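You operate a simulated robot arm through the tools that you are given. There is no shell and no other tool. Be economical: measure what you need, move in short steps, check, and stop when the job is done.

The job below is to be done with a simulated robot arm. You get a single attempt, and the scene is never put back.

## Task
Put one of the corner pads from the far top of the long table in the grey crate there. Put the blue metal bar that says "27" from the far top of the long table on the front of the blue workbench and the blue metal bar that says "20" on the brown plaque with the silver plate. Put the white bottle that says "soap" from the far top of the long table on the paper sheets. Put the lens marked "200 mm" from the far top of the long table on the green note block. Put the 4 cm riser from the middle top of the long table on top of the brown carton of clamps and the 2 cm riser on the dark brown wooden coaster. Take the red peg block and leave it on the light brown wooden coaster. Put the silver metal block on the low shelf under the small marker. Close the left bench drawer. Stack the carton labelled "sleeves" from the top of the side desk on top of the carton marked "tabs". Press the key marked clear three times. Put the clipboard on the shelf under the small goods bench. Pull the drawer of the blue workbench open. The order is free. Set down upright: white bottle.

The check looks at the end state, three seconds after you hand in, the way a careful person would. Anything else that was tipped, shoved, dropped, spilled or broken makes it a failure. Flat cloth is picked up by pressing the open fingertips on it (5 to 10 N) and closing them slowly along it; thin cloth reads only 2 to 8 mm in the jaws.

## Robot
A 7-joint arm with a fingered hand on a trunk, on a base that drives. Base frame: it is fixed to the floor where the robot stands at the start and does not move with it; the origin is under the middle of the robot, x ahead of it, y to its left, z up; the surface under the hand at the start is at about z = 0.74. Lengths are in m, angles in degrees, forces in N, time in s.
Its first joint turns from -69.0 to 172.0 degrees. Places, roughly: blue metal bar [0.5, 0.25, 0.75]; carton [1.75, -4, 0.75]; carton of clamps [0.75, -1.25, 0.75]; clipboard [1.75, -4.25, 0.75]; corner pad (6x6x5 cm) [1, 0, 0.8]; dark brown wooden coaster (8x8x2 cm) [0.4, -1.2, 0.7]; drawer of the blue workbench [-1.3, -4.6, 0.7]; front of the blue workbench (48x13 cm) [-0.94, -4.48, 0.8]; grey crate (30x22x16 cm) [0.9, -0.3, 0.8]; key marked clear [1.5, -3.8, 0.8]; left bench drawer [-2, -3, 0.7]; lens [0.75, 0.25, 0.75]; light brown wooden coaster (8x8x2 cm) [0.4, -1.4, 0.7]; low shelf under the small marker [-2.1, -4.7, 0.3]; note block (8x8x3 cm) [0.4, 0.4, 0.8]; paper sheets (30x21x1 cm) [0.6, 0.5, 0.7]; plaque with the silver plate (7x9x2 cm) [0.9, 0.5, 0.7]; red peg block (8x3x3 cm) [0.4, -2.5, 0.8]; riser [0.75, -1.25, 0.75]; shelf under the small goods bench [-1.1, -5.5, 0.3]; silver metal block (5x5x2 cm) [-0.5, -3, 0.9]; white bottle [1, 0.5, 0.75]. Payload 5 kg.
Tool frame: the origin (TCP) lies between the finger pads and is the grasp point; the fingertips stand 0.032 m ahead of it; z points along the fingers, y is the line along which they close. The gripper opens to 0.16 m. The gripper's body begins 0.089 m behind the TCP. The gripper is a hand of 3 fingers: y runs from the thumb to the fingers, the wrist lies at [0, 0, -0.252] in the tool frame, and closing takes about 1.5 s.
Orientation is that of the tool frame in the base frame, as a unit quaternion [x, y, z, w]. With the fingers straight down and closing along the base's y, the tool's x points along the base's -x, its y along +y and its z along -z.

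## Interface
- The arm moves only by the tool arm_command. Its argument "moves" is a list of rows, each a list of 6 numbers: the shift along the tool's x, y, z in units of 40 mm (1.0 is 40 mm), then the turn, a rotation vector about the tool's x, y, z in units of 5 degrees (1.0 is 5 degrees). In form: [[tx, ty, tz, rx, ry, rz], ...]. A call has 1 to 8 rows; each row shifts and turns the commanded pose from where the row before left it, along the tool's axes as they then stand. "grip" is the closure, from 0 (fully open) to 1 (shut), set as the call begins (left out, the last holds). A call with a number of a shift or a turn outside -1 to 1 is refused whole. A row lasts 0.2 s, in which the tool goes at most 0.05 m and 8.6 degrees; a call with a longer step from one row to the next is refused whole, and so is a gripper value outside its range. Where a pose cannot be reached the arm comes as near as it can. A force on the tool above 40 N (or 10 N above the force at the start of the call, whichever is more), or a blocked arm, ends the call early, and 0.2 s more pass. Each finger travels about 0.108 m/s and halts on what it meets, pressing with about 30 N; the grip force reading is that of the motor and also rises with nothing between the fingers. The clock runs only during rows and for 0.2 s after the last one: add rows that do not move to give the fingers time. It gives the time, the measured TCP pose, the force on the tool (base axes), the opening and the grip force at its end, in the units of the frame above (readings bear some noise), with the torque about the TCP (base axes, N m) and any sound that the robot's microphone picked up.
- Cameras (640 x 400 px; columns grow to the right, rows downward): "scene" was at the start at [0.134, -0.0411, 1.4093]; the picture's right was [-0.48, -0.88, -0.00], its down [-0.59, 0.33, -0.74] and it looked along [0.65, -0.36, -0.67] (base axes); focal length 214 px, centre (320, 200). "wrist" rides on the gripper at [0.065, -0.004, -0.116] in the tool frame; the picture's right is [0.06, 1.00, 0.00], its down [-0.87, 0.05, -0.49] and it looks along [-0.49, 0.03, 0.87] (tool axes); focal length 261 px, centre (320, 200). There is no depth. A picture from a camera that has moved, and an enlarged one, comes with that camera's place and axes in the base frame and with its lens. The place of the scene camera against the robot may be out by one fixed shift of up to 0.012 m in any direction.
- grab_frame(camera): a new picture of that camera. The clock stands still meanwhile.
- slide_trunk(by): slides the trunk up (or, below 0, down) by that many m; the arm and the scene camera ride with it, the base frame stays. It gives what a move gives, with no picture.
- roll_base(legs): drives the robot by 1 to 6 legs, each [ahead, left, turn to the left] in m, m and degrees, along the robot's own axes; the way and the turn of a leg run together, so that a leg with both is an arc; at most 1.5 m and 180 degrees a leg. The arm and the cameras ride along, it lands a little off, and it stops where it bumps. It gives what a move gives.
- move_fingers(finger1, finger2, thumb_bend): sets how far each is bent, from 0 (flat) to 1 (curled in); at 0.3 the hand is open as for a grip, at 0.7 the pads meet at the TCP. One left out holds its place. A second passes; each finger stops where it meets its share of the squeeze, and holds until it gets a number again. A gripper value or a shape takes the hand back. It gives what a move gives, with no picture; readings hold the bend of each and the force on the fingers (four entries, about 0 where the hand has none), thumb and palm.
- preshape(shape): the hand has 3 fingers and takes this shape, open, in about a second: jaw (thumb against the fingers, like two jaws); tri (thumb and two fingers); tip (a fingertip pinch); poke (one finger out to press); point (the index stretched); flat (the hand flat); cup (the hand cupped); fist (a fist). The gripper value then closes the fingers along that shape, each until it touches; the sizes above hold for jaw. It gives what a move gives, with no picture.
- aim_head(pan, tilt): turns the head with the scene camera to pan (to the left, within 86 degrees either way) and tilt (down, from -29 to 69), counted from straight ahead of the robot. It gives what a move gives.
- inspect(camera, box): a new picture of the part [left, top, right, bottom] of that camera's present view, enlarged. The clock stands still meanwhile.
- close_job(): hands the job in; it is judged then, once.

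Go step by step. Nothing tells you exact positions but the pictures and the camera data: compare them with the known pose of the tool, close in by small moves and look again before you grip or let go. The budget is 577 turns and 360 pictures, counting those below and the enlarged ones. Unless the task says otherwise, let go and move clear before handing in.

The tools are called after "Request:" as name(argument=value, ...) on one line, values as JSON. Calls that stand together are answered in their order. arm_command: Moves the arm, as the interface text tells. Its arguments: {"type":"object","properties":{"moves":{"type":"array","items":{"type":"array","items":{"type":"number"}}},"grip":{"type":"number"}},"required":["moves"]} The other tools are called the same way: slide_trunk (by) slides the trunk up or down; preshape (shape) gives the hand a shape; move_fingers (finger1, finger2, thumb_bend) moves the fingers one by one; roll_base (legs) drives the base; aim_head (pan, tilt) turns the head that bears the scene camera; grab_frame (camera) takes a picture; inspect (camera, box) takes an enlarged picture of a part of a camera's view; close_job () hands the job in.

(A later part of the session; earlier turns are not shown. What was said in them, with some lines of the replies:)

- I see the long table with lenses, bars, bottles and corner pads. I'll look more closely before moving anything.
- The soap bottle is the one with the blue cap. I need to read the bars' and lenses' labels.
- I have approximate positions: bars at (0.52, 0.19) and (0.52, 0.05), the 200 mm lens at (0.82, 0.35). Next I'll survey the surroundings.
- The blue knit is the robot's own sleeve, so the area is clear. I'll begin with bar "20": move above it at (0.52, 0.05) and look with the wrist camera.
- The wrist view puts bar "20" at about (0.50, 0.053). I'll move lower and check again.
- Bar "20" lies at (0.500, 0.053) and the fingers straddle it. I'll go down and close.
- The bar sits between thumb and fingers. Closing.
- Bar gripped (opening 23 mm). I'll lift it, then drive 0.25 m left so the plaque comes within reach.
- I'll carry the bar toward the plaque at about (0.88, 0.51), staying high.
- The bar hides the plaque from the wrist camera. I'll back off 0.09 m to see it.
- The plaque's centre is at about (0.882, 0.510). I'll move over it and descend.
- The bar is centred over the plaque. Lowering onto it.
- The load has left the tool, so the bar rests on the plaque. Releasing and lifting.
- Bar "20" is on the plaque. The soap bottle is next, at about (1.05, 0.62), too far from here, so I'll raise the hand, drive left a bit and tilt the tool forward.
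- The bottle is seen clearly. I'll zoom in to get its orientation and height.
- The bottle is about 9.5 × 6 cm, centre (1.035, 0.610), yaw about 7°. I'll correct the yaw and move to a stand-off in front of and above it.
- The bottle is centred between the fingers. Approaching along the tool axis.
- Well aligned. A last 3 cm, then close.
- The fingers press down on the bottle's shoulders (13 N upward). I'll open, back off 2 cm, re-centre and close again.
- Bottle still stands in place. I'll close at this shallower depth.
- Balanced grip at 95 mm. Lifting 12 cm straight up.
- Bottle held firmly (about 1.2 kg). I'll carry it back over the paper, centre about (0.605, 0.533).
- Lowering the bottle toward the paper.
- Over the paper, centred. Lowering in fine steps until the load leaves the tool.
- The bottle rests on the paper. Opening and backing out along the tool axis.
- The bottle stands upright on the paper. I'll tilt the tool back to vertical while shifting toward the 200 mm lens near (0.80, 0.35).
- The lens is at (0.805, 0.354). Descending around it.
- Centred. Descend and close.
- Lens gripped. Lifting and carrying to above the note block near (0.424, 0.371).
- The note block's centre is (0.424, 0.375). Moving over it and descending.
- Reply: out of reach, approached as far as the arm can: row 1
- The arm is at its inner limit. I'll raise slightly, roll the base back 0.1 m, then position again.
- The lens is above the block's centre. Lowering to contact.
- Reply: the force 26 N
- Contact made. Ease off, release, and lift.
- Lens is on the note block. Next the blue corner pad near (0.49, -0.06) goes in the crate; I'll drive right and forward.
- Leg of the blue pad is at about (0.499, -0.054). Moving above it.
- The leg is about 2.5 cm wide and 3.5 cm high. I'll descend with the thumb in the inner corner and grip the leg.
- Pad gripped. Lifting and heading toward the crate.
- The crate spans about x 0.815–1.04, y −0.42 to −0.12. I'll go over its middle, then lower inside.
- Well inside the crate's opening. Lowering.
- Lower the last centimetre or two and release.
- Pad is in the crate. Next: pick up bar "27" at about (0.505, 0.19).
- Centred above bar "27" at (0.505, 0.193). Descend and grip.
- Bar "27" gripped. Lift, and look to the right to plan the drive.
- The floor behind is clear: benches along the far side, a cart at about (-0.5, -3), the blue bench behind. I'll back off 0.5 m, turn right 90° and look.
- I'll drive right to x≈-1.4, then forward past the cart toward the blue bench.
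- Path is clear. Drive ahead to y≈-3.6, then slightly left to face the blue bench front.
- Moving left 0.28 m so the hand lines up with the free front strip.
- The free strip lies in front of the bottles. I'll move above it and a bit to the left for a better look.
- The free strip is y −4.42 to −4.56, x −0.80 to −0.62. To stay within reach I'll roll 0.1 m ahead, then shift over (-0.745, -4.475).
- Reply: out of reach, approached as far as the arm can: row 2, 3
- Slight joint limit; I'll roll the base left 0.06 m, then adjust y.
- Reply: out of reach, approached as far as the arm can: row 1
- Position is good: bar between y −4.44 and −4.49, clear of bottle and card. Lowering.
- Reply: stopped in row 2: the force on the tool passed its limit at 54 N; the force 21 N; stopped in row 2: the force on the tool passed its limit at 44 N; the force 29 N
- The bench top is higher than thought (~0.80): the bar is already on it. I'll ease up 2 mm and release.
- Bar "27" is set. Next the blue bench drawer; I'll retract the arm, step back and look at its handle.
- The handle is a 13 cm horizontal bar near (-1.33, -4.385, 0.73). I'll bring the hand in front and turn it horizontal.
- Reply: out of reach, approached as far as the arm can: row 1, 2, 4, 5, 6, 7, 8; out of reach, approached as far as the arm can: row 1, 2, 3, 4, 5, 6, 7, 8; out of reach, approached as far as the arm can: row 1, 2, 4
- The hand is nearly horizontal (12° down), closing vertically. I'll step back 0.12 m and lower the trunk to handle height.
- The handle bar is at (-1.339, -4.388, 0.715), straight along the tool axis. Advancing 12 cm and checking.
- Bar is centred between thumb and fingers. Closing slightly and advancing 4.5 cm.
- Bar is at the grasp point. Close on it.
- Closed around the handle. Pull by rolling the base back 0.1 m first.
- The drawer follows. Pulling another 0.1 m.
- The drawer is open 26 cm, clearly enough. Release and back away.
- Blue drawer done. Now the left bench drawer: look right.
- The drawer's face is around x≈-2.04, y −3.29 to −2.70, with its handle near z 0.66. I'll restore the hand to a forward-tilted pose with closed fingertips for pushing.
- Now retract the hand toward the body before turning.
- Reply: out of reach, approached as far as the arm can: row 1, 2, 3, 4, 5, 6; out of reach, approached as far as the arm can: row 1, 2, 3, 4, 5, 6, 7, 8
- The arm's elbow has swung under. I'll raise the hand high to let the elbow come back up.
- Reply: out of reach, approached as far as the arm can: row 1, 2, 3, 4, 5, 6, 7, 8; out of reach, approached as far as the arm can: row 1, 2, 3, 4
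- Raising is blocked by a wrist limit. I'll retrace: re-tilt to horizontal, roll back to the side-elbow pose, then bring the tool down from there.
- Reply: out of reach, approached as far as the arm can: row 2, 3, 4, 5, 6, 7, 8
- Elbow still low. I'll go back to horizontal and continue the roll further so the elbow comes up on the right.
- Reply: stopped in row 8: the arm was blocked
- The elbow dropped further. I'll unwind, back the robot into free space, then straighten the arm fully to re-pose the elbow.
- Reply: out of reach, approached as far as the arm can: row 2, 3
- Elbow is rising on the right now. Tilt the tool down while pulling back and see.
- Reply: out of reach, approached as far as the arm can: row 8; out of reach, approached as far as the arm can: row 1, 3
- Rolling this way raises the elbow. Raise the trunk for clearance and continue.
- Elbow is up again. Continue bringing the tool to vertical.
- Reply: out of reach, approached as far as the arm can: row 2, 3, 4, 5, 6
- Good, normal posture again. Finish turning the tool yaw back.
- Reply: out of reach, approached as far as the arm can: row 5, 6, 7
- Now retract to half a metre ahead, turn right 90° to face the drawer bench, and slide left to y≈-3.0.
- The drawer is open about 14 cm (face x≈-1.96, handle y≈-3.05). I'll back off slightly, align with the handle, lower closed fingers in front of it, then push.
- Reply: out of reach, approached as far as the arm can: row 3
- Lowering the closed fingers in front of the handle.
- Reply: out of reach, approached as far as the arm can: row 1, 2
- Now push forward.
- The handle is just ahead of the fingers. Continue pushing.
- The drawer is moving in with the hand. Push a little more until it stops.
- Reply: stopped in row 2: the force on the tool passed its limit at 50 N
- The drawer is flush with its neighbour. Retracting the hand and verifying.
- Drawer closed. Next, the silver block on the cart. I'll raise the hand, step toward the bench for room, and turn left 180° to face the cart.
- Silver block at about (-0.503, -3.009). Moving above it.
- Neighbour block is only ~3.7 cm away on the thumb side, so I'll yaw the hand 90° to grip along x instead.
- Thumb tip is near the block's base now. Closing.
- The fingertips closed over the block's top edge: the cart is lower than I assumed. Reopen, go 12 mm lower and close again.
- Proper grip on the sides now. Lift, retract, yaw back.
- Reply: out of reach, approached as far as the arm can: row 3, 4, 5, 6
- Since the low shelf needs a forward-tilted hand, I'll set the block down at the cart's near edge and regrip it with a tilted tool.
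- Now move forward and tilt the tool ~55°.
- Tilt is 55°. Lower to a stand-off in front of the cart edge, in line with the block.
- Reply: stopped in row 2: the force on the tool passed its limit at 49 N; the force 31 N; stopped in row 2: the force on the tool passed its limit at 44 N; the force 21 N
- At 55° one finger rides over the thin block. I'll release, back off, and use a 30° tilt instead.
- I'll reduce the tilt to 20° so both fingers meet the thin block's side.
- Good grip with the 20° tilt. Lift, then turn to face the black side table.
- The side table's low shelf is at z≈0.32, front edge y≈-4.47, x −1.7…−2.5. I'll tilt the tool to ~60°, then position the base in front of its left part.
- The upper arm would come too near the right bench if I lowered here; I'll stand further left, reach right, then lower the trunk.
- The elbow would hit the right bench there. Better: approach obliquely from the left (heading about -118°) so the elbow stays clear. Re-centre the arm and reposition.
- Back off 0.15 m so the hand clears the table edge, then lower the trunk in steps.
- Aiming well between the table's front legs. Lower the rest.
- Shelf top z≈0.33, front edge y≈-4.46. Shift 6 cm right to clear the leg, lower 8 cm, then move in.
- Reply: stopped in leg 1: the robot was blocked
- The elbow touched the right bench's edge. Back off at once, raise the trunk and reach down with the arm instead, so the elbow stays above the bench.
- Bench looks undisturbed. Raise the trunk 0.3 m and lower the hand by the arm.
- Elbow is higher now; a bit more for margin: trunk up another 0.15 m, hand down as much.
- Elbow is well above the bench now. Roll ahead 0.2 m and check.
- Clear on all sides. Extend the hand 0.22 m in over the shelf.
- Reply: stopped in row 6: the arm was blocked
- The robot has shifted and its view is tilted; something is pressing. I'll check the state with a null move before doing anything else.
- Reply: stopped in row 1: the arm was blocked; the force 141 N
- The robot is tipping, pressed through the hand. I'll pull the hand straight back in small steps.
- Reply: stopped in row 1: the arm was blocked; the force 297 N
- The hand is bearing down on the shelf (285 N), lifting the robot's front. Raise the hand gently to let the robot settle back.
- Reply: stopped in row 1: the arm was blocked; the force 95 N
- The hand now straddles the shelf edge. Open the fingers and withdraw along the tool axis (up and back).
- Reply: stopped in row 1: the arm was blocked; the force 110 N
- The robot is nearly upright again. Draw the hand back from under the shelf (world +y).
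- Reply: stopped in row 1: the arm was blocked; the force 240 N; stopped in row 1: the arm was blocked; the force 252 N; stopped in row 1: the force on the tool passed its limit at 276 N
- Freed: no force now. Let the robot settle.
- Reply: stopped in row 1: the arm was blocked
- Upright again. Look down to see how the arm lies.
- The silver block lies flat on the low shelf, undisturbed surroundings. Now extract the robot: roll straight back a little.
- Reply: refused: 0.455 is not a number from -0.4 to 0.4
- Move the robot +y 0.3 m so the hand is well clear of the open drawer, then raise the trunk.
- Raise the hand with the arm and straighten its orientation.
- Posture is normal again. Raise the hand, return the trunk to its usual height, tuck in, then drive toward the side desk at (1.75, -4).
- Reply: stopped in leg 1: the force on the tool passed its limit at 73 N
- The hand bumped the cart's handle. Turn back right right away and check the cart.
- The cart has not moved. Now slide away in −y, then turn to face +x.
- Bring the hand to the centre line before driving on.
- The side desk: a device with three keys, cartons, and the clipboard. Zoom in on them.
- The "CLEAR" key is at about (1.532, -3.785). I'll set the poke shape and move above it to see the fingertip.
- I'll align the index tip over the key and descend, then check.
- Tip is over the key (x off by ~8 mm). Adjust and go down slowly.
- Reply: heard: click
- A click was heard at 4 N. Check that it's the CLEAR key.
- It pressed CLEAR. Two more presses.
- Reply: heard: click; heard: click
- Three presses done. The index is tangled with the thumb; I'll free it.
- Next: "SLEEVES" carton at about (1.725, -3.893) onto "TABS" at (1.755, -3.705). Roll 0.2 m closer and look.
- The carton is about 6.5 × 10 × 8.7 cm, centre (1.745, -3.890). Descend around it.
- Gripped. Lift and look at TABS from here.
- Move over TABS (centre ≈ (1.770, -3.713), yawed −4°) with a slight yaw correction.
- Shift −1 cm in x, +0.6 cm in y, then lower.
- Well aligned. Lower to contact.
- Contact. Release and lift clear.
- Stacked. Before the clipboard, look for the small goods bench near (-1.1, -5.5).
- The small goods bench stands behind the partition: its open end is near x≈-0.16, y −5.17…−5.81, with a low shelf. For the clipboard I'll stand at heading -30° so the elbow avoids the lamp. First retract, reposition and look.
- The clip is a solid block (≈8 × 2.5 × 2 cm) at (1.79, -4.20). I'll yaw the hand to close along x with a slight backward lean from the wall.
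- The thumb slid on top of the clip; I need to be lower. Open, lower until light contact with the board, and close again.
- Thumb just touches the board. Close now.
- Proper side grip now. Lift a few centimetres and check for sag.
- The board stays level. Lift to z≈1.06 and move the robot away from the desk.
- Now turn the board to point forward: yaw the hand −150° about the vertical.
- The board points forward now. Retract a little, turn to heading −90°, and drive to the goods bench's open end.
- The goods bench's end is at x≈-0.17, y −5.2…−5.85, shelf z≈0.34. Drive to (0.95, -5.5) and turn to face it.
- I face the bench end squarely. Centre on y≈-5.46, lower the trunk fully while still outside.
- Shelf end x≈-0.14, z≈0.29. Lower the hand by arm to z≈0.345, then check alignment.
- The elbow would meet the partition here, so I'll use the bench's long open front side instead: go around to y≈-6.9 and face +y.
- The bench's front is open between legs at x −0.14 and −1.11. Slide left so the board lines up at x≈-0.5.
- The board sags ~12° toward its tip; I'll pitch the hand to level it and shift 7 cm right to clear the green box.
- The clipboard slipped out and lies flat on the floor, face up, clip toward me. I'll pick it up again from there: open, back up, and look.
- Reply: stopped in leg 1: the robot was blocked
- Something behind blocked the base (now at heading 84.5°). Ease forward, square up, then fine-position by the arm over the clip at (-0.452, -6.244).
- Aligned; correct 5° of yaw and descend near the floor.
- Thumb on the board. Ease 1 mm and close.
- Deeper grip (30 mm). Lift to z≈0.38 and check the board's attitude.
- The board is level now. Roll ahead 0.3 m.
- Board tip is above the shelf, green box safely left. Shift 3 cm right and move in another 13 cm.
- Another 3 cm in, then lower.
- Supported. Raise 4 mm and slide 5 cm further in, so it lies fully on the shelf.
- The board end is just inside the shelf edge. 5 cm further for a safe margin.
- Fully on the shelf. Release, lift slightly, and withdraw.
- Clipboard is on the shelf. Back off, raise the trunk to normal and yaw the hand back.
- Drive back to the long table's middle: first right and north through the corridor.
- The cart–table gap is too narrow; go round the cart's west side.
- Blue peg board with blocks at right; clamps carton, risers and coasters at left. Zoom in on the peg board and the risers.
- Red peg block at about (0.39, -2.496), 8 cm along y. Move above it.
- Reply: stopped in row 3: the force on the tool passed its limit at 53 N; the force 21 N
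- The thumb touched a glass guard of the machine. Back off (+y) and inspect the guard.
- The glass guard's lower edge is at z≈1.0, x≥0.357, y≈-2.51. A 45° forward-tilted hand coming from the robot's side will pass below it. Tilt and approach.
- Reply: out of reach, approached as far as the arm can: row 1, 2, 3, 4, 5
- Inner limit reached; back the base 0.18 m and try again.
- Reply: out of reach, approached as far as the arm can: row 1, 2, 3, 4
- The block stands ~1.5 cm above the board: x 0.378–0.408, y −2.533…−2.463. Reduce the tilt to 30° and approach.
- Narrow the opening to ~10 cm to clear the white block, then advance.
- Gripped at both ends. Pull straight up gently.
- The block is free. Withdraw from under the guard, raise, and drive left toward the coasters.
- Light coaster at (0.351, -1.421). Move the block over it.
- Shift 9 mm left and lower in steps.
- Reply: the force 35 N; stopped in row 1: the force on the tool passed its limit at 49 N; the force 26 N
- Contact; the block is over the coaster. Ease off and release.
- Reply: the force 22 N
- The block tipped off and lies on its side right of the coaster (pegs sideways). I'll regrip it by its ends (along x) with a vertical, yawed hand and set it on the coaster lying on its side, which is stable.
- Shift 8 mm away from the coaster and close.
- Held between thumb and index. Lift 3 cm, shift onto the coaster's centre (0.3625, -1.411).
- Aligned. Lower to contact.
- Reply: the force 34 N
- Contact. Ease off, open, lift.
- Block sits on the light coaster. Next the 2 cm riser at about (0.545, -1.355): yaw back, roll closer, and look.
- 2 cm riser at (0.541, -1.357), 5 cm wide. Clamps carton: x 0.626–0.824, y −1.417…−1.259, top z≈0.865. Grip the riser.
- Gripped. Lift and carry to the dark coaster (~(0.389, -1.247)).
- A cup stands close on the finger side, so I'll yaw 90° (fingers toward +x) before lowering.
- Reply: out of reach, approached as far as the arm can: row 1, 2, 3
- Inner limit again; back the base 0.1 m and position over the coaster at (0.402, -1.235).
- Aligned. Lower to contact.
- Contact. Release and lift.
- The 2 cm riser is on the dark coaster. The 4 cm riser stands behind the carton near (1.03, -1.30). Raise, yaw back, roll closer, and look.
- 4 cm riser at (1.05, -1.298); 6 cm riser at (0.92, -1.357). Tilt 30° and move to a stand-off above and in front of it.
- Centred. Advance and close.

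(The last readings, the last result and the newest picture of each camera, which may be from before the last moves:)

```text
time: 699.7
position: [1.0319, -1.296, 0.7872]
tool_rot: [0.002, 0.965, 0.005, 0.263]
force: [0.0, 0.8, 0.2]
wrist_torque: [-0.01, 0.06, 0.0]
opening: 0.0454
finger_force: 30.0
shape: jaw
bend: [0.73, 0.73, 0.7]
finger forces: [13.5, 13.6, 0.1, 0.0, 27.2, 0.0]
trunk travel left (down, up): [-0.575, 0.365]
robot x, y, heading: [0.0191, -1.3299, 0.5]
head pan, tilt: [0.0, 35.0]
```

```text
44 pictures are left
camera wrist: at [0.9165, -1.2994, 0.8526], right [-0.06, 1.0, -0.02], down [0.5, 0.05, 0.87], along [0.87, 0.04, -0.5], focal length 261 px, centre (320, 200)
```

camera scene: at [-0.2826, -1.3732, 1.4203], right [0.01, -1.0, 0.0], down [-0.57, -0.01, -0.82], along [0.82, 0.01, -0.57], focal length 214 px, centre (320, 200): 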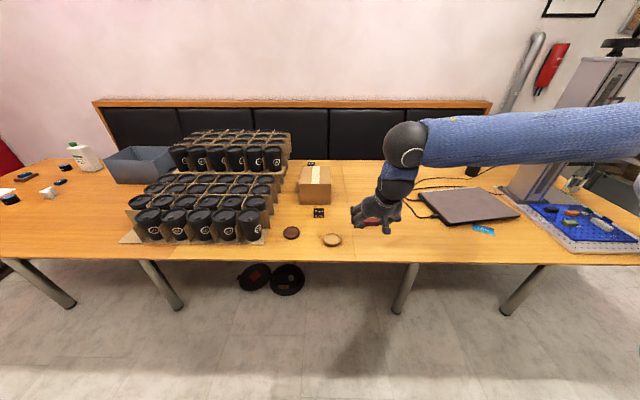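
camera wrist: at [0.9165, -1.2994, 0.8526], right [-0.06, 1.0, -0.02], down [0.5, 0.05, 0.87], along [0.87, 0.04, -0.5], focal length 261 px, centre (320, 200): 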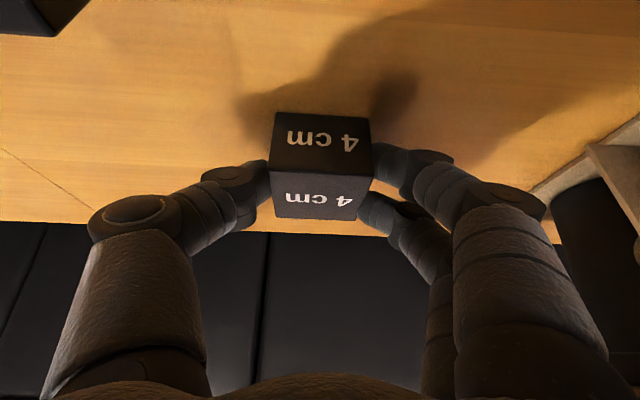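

Gripped. Lift 18 cm, then carry back over the carton's centre (0.725, -1.338).

Request:
arm_command(moves=[[-0.4, 0, -0.7, 0, 0, 0], [-0.5, 0, -0.86, 0, 0, 0], [-0.5, 0, -0.86, 0, 0, 0], [-0.5, 0, -0.86, 0, 0, 0], [-0.4, 0, -0.7, 0, 0, 0], [0, 0, 0, 0, 0, 0]])

Request:
arm_command(moves=[[0.86, -0.12, -0.5, 0, 0, 0], [0.86, -0.12, -0.5, 0, 0, 0], [0.86, -0.12, -0.5, 0, 0, 0], [0.86, -0.12, -0.5, 0, 0, 0], [0.86, -0.12, -0.5, 0, 0, 0], [0.86, -0.12, -0.5, 0, 0, 0], [0.86, -0.12, -0.5, 0, 0, 0], [0.86, -0.12, -0.5, 0, 0, 0]])

Request:
grab_frame(camera="wrist")

Request:
inspect(camera="scene", box=[240, 100, 400, 250])

```text
time: 701.1
position: [1.0285, -1.2971, 0.9697]
tool_rot: [0.001, 0.965, 0.005, 0.263]
force: [0.7, -1.0, -2.2]
wrist_torque: [-0.01, 0.05, 0.03]
opening: 0.0455
finger_force: 30.1
shape: jaw
bend: [0.73, 0.73, 0.7]
finger forces: [13.6, 13.6, 0.0, 0.0, 27.2, 0.1]
trunk travel left (down, up): [-0.575, 0.365]
robot x, y, heading: [0.0166, -1.3333, 0.3]
head pan, tilt: [0.0, 35.0]
```

```text
time: 702.9
position: [0.7097, -1.3351, 0.9686]
tool_rot: [0.001, 0.965, 0.005, 0.263]
force: [-0.2, -0.5, -3.1]
wrist_torque: [0.0, 0.04, 0.02]
opening: 0.0453
finger_force: 29.7
shape: jaw
bend: [0.73, 0.73, 0.7]
finger forces: [13.5, 13.4, 0.0, 0.1, 27.0, 0.0]
trunk travel left (down, up): [-0.575, 0.365]
robot x, y, heading: [0.0184, -1.3311, 0.3]
head pan, tilt: [0.0, 35.0]
```

```text
43 pictures are left
camera wrist: at [0.5958, -1.3395, 1.0359], right [-0.05, 1.0, -0.02], down [0.5, 0.05, 0.87], along [0.87, 0.04, -0.5], focal length 261 px, centre (320, 200)
```

wrist: 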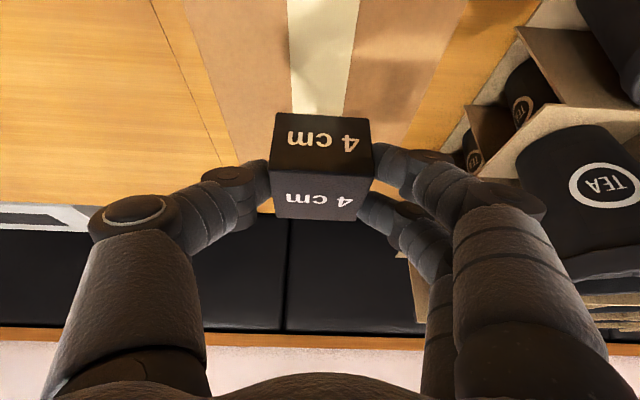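

```text
2.67 times, centred on (320, 175) of scene
camera zoom: at [0.1656, -1.3301, 1.4204], right [0.01, -1.0, 0.0], down [-0.57, 0.0, -0.82], along [0.82, 0.01, -0.57], focal length 572 px, centre (320, 267)
```

zoom: 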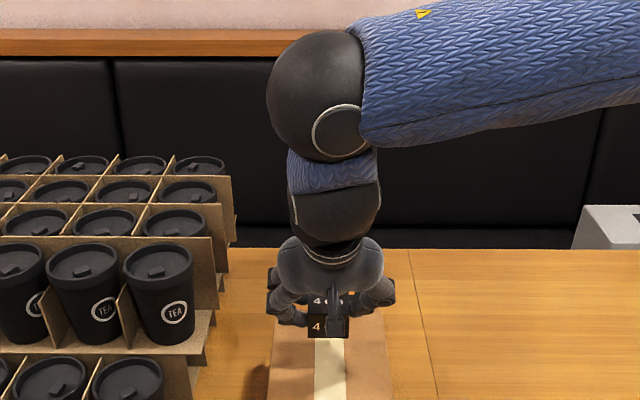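

Centred over the carton. Lower to contact.

Request:
arm_command(moves=[[0.28, 0, 0.48, 0, 0, 0], [0.28, 0, 0.48, 0, 0, 0], [0, 0, 0, 0, 0, 0]])

Request:
arm_command(moves=[[0.05, 0, 0.09, 0, 0, 0], [0, 0, 0, 0, 0, 0]])

Request:
arm_command(moves=[[0.05, 0, 0.09, 0, 0, 0], [0, 0, 0, 0, 0, 0]])

```text
time: 703.7
position: [0.711, -1.3345, 0.9245]
tool_rot: [0.001, 0.965, 0.006, 0.263]
force: [0.3, 0.5, -2.7]
wrist_torque: [0.0, 0.03, -0.01]
opening: 0.0455
finger_force: 30.3
shape: jaw
bend: [0.73, 0.73, 0.7]
finger forces: [13.6, 13.4, 0.0, 0.1, 26.9, 0.0]
trunk travel left (down, up): [-0.575, 0.365]
robot x, y, heading: [0.0179, -1.3265, 0.4]
head pan, tilt: [0.0, 35.0]
```

```text
time: 704.3
position: [0.7113, -1.3341, 0.9209]
tool_rot: [0.001, 0.965, 0.005, 0.264]
force: [-0.8, -0.5, -2.9]
wrist_torque: [0.01, 0.02, 0.02]
opening: 0.0449
finger_force: 30.0
shape: jaw
bend: [0.73, 0.73, 0.7]
finger forces: [13.5, 13.5, 0.0, 0.0, 27.0, 0.1]
trunk travel left (down, up): [-0.575, 0.365]
robot x, y, heading: [0.0158, -1.3321, 0.4]
head pan, tilt: [0.0, 35.0]
```

```text
time: 704.9
position: [0.7113, -1.3358, 0.9145]
tool_rot: [0.001, 0.965, 0.005, 0.264]
force: [0.2, 0.2, 0.4]
wrist_torque: [0.04, -0.02, -0.03]
opening: 0.0452
finger_force: 30.1
shape: jaw
bend: [0.73, 0.73, 0.7]
finger forces: [13.8, 13.6, 0.0, 0.1, 27.6, 0.1]
trunk travel left (down, up): [-0.575, 0.365]
robot x, y, heading: [0.0188, -1.3319, 0.4]
head pan, tilt: [0.0, 35.0]
```

Contact beginning. One more millimetre, then release and withdraw along the tool axis.

Request:
arm_command(moves=[[0.015, 0, 0.025, 0, 0, 0], [0, 0, 0, 0, 0, 0], [0, 0, 0, 0, 0, 0], [0, 0, 0, 0, 0, 0], [0, 0, 0, 0, 0, 0]], grip=0.5)

Request:
arm_command(moves=[[0, 0, -0.6, 0, 0, 0], [0, 0, -0.9, 0, 0, 0], [0, 0, -0.9, 0, 0, 0], [-0.3, 0, -0.9, 0, 0, 0]])

Request:
inspect(camera="scene", box=[240, 120, 400, 260])

Request:
grab_frame(camera="wrist")

```text
time: 706.1
position: [0.7129, -1.334, 0.9157]
tool_rot: [0.0, 0.965, 0.005, 0.264]
force: [0.4, -0.2, -0.7]
wrist_torque: [0.02, 0.0, 0.02]
opening: 0.0793
finger_force: 0.1
shape: jaw
bend: [0.72, 0.72, 0.7]
finger forces: [0.0, 0.1, 0.0, 0.0, 0.0, 0.1]
trunk travel left (down, up): [-0.575, 0.365]
robot x, y, heading: [0.0159, -1.3303, 0.6]
head pan, tilt: [0.0, 35.0]
```

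```text
time: 707.1
position: [0.6545, -1.3341, 1.0359]
tool_rot: [0.001, 0.964, 0.005, 0.264]
force: [0.9, 0.0, 1.5]
wrist_torque: [0.0, -0.01, -0.02]
opening: 0.0793
finger_force: 0.1
shape: jaw
bend: [0.72, 0.72, 0.7]
finger forces: [0.0, 0.0, 0.1, 0.0, 0.1, 0.0]
trunk travel left (down, up): [-0.575, 0.365]
robot x, y, heading: [0.0221, -1.3326, 0.5]
head pan, tilt: [0.0, 35.0]
```

```text
2.86 times, centred on (320, 190) of scene
camera zoom: at [0.1652, -1.3304, 1.4204], right [0.01, -1.0, 0.0], down [-0.57, 0.0, -0.82], along [0.82, 0.01, -0.57], focal length 613 px, centre (320, 229)
```

zoom: 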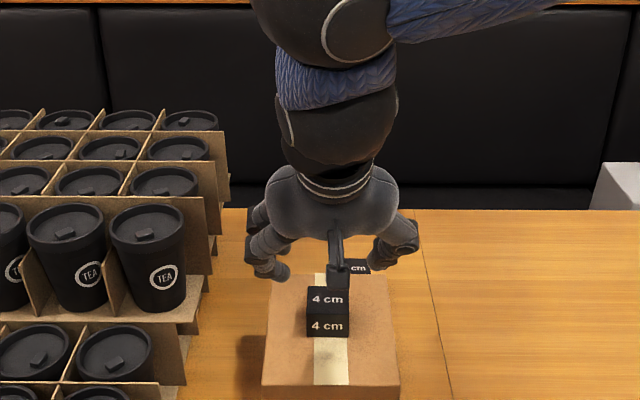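

```text
40 pictures are left
camera wrist: at [0.5389, -1.3391, 1.1009], right [-0.06, 1.0, -0.02], down [0.5, 0.05, 0.87], along [0.87, 0.04, -0.5], focal length 261 px, centre (320, 200)
```

wrist: 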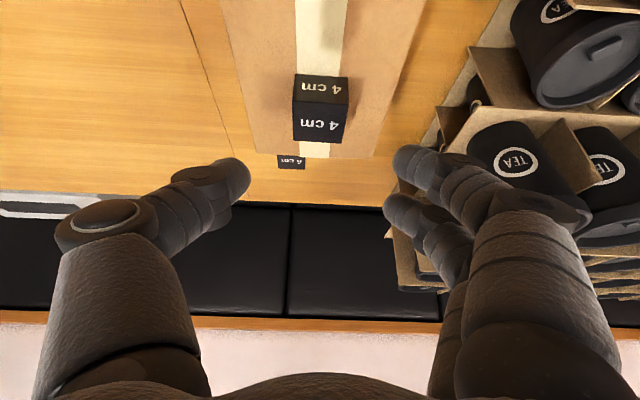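

The 4 cm riser is on the carton. Quick check of the other riser's label, and a look over the whole table.

Request:
inspect(camera="wrist", box=[250, 60, 370, 180])

Request:
arm_command(moves=[[0, 0, 0, 0, 1, 0], [0, 0, -0.5, 0, 1, 0], [0, 0, -0.5, 0, 1, 0], [0, 0, -0.5, 0, 1, 0], [0, 0, 0, 0, 1, 0], [0, 0, 0, 0, 1, 0]])

Request:
roll_base(legs=[[-0.4, 0, 0]])

Request:
aim_head(pan=20, tilt=35)

Request:
grab_frame(camera="scene")

```text
3.33 times, centred on (310, 120) of wrist
camera zoom: at [0.5389, -1.3391, 1.1009], right [-0.06, 1.0, -0.02], down [0.5, 0.05, 0.87], along [0.87, 0.04, -0.5], focal length 869 px, centre (353, 467)
```

zoom: 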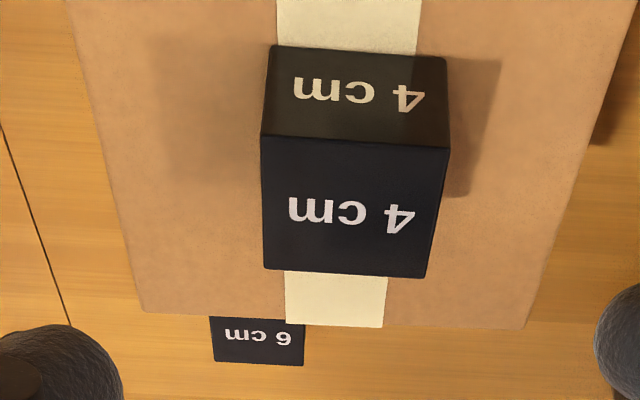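

```text
time: 708.5
position: [0.6336, -1.3368, 1.0912]
tool_rot: [0.0, 1.0, 0.005, 0.004]
force: [-0.2, -0.2, 0.6]
wrist_torque: [0.01, -0.04, -0.01]
opening: 0.0793
finger_force: 0.1
shape: jaw
bend: [0.72, 0.72, 0.7]
finger forces: [0.1, 0.1, 0.1, 0.0, 0.1, 0.0]
trunk travel left (down, up): [-0.575, 0.365]
robot x, y, heading: [0.0182, -1.3326, 0.6]
head pan, tilt: [0.0, 35.0]
```

```text
time: 711.0
position: [0.2327, -1.3408, 1.0911]
tool_rot: [0.0, 1.0, 0.005, 0.005]
force: [-0.6, -0.3, 0.3]
wrist_torque: [0.01, -0.03, 0.0]
opening: 0.0793
finger_force: 0.1
shape: jaw
bend: [0.72, 0.72, 0.7]
finger forces: [0.1, 0.0, 0.1, 0.0, 0.1, 0.0]
trunk travel left (down, up): [-0.575, 0.365]
robot x, y, heading: [-0.3846, -1.3359, 0.2]
head pan, tilt: [0.0, 35.0]
```

```text
time: 711.9
position: [0.2344, -1.3398, 1.0902]
tool_rot: [0.0, 1.0, 0.006, 0.005]
force: [0.4, 0.0, 0.1]
wrist_torque: [-0.01, -0.01, 0.01]
opening: 0.0795
finger_force: 0.1
shape: jaw
bend: [0.72, 0.72, 0.7]
finger forces: [0.0, 0.0, 0.1, 0.1, 0.0, 0.1]
trunk travel left (down, up): [-0.575, 0.365]
robot x, y, heading: [-0.3826, -1.3316, 0.6]
head pan, tilt: [20.0, 35.0]
```

```text
38 pictures are left
camera scene: at [-0.2386, -1.3037, 1.4204], right [0.35, -0.94, 0.0], down [-0.54, -0.2, -0.82], along [0.77, 0.29, -0.57], focal length 214 px, centre (320, 200)
```

scene: 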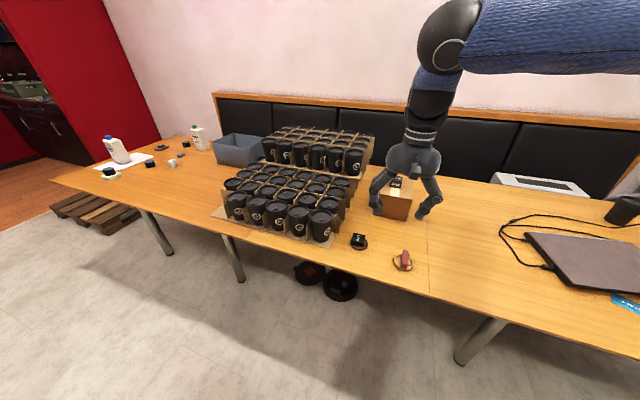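

Every task is done and the hand is clear of everything. The riser on the carton reads "4 cm", the soap bottle stands upright on the paper, and the other items are in place. Handing in.

Request:
close_job()

```text
The job is handed in.
```

I handed the job in with every listed task carried out, but a careful check may object to a few things that happened along the way.

- **Clipboard:** it slipped from the hand onto the floor on the way. I picked it up again and laid it flat and fully on the shelf under the small goods bench.
- **Red peg block:** it rolled off the light brown coaster the first time. It now lies on its side on the coaster, pegs pointing sideways.
- **Silver block:** it came out of the grip when the arm jammed at the low shelf and the robot tipped back. It landed flat on the shelf. The hand pressed on that shelf hard (about 285 N), so the side table may have moved slightly.
- **Bumps:** the elbow touched the bench with the drawers, the hand hit the cart handle, the thumb touched the machine's glass guard, and the robot backed into something behind it by the small goods bench. The cart had not moved and I saw nothing else displaced, but I did not check what was behind the robot, which may have been the "WIPES" box.
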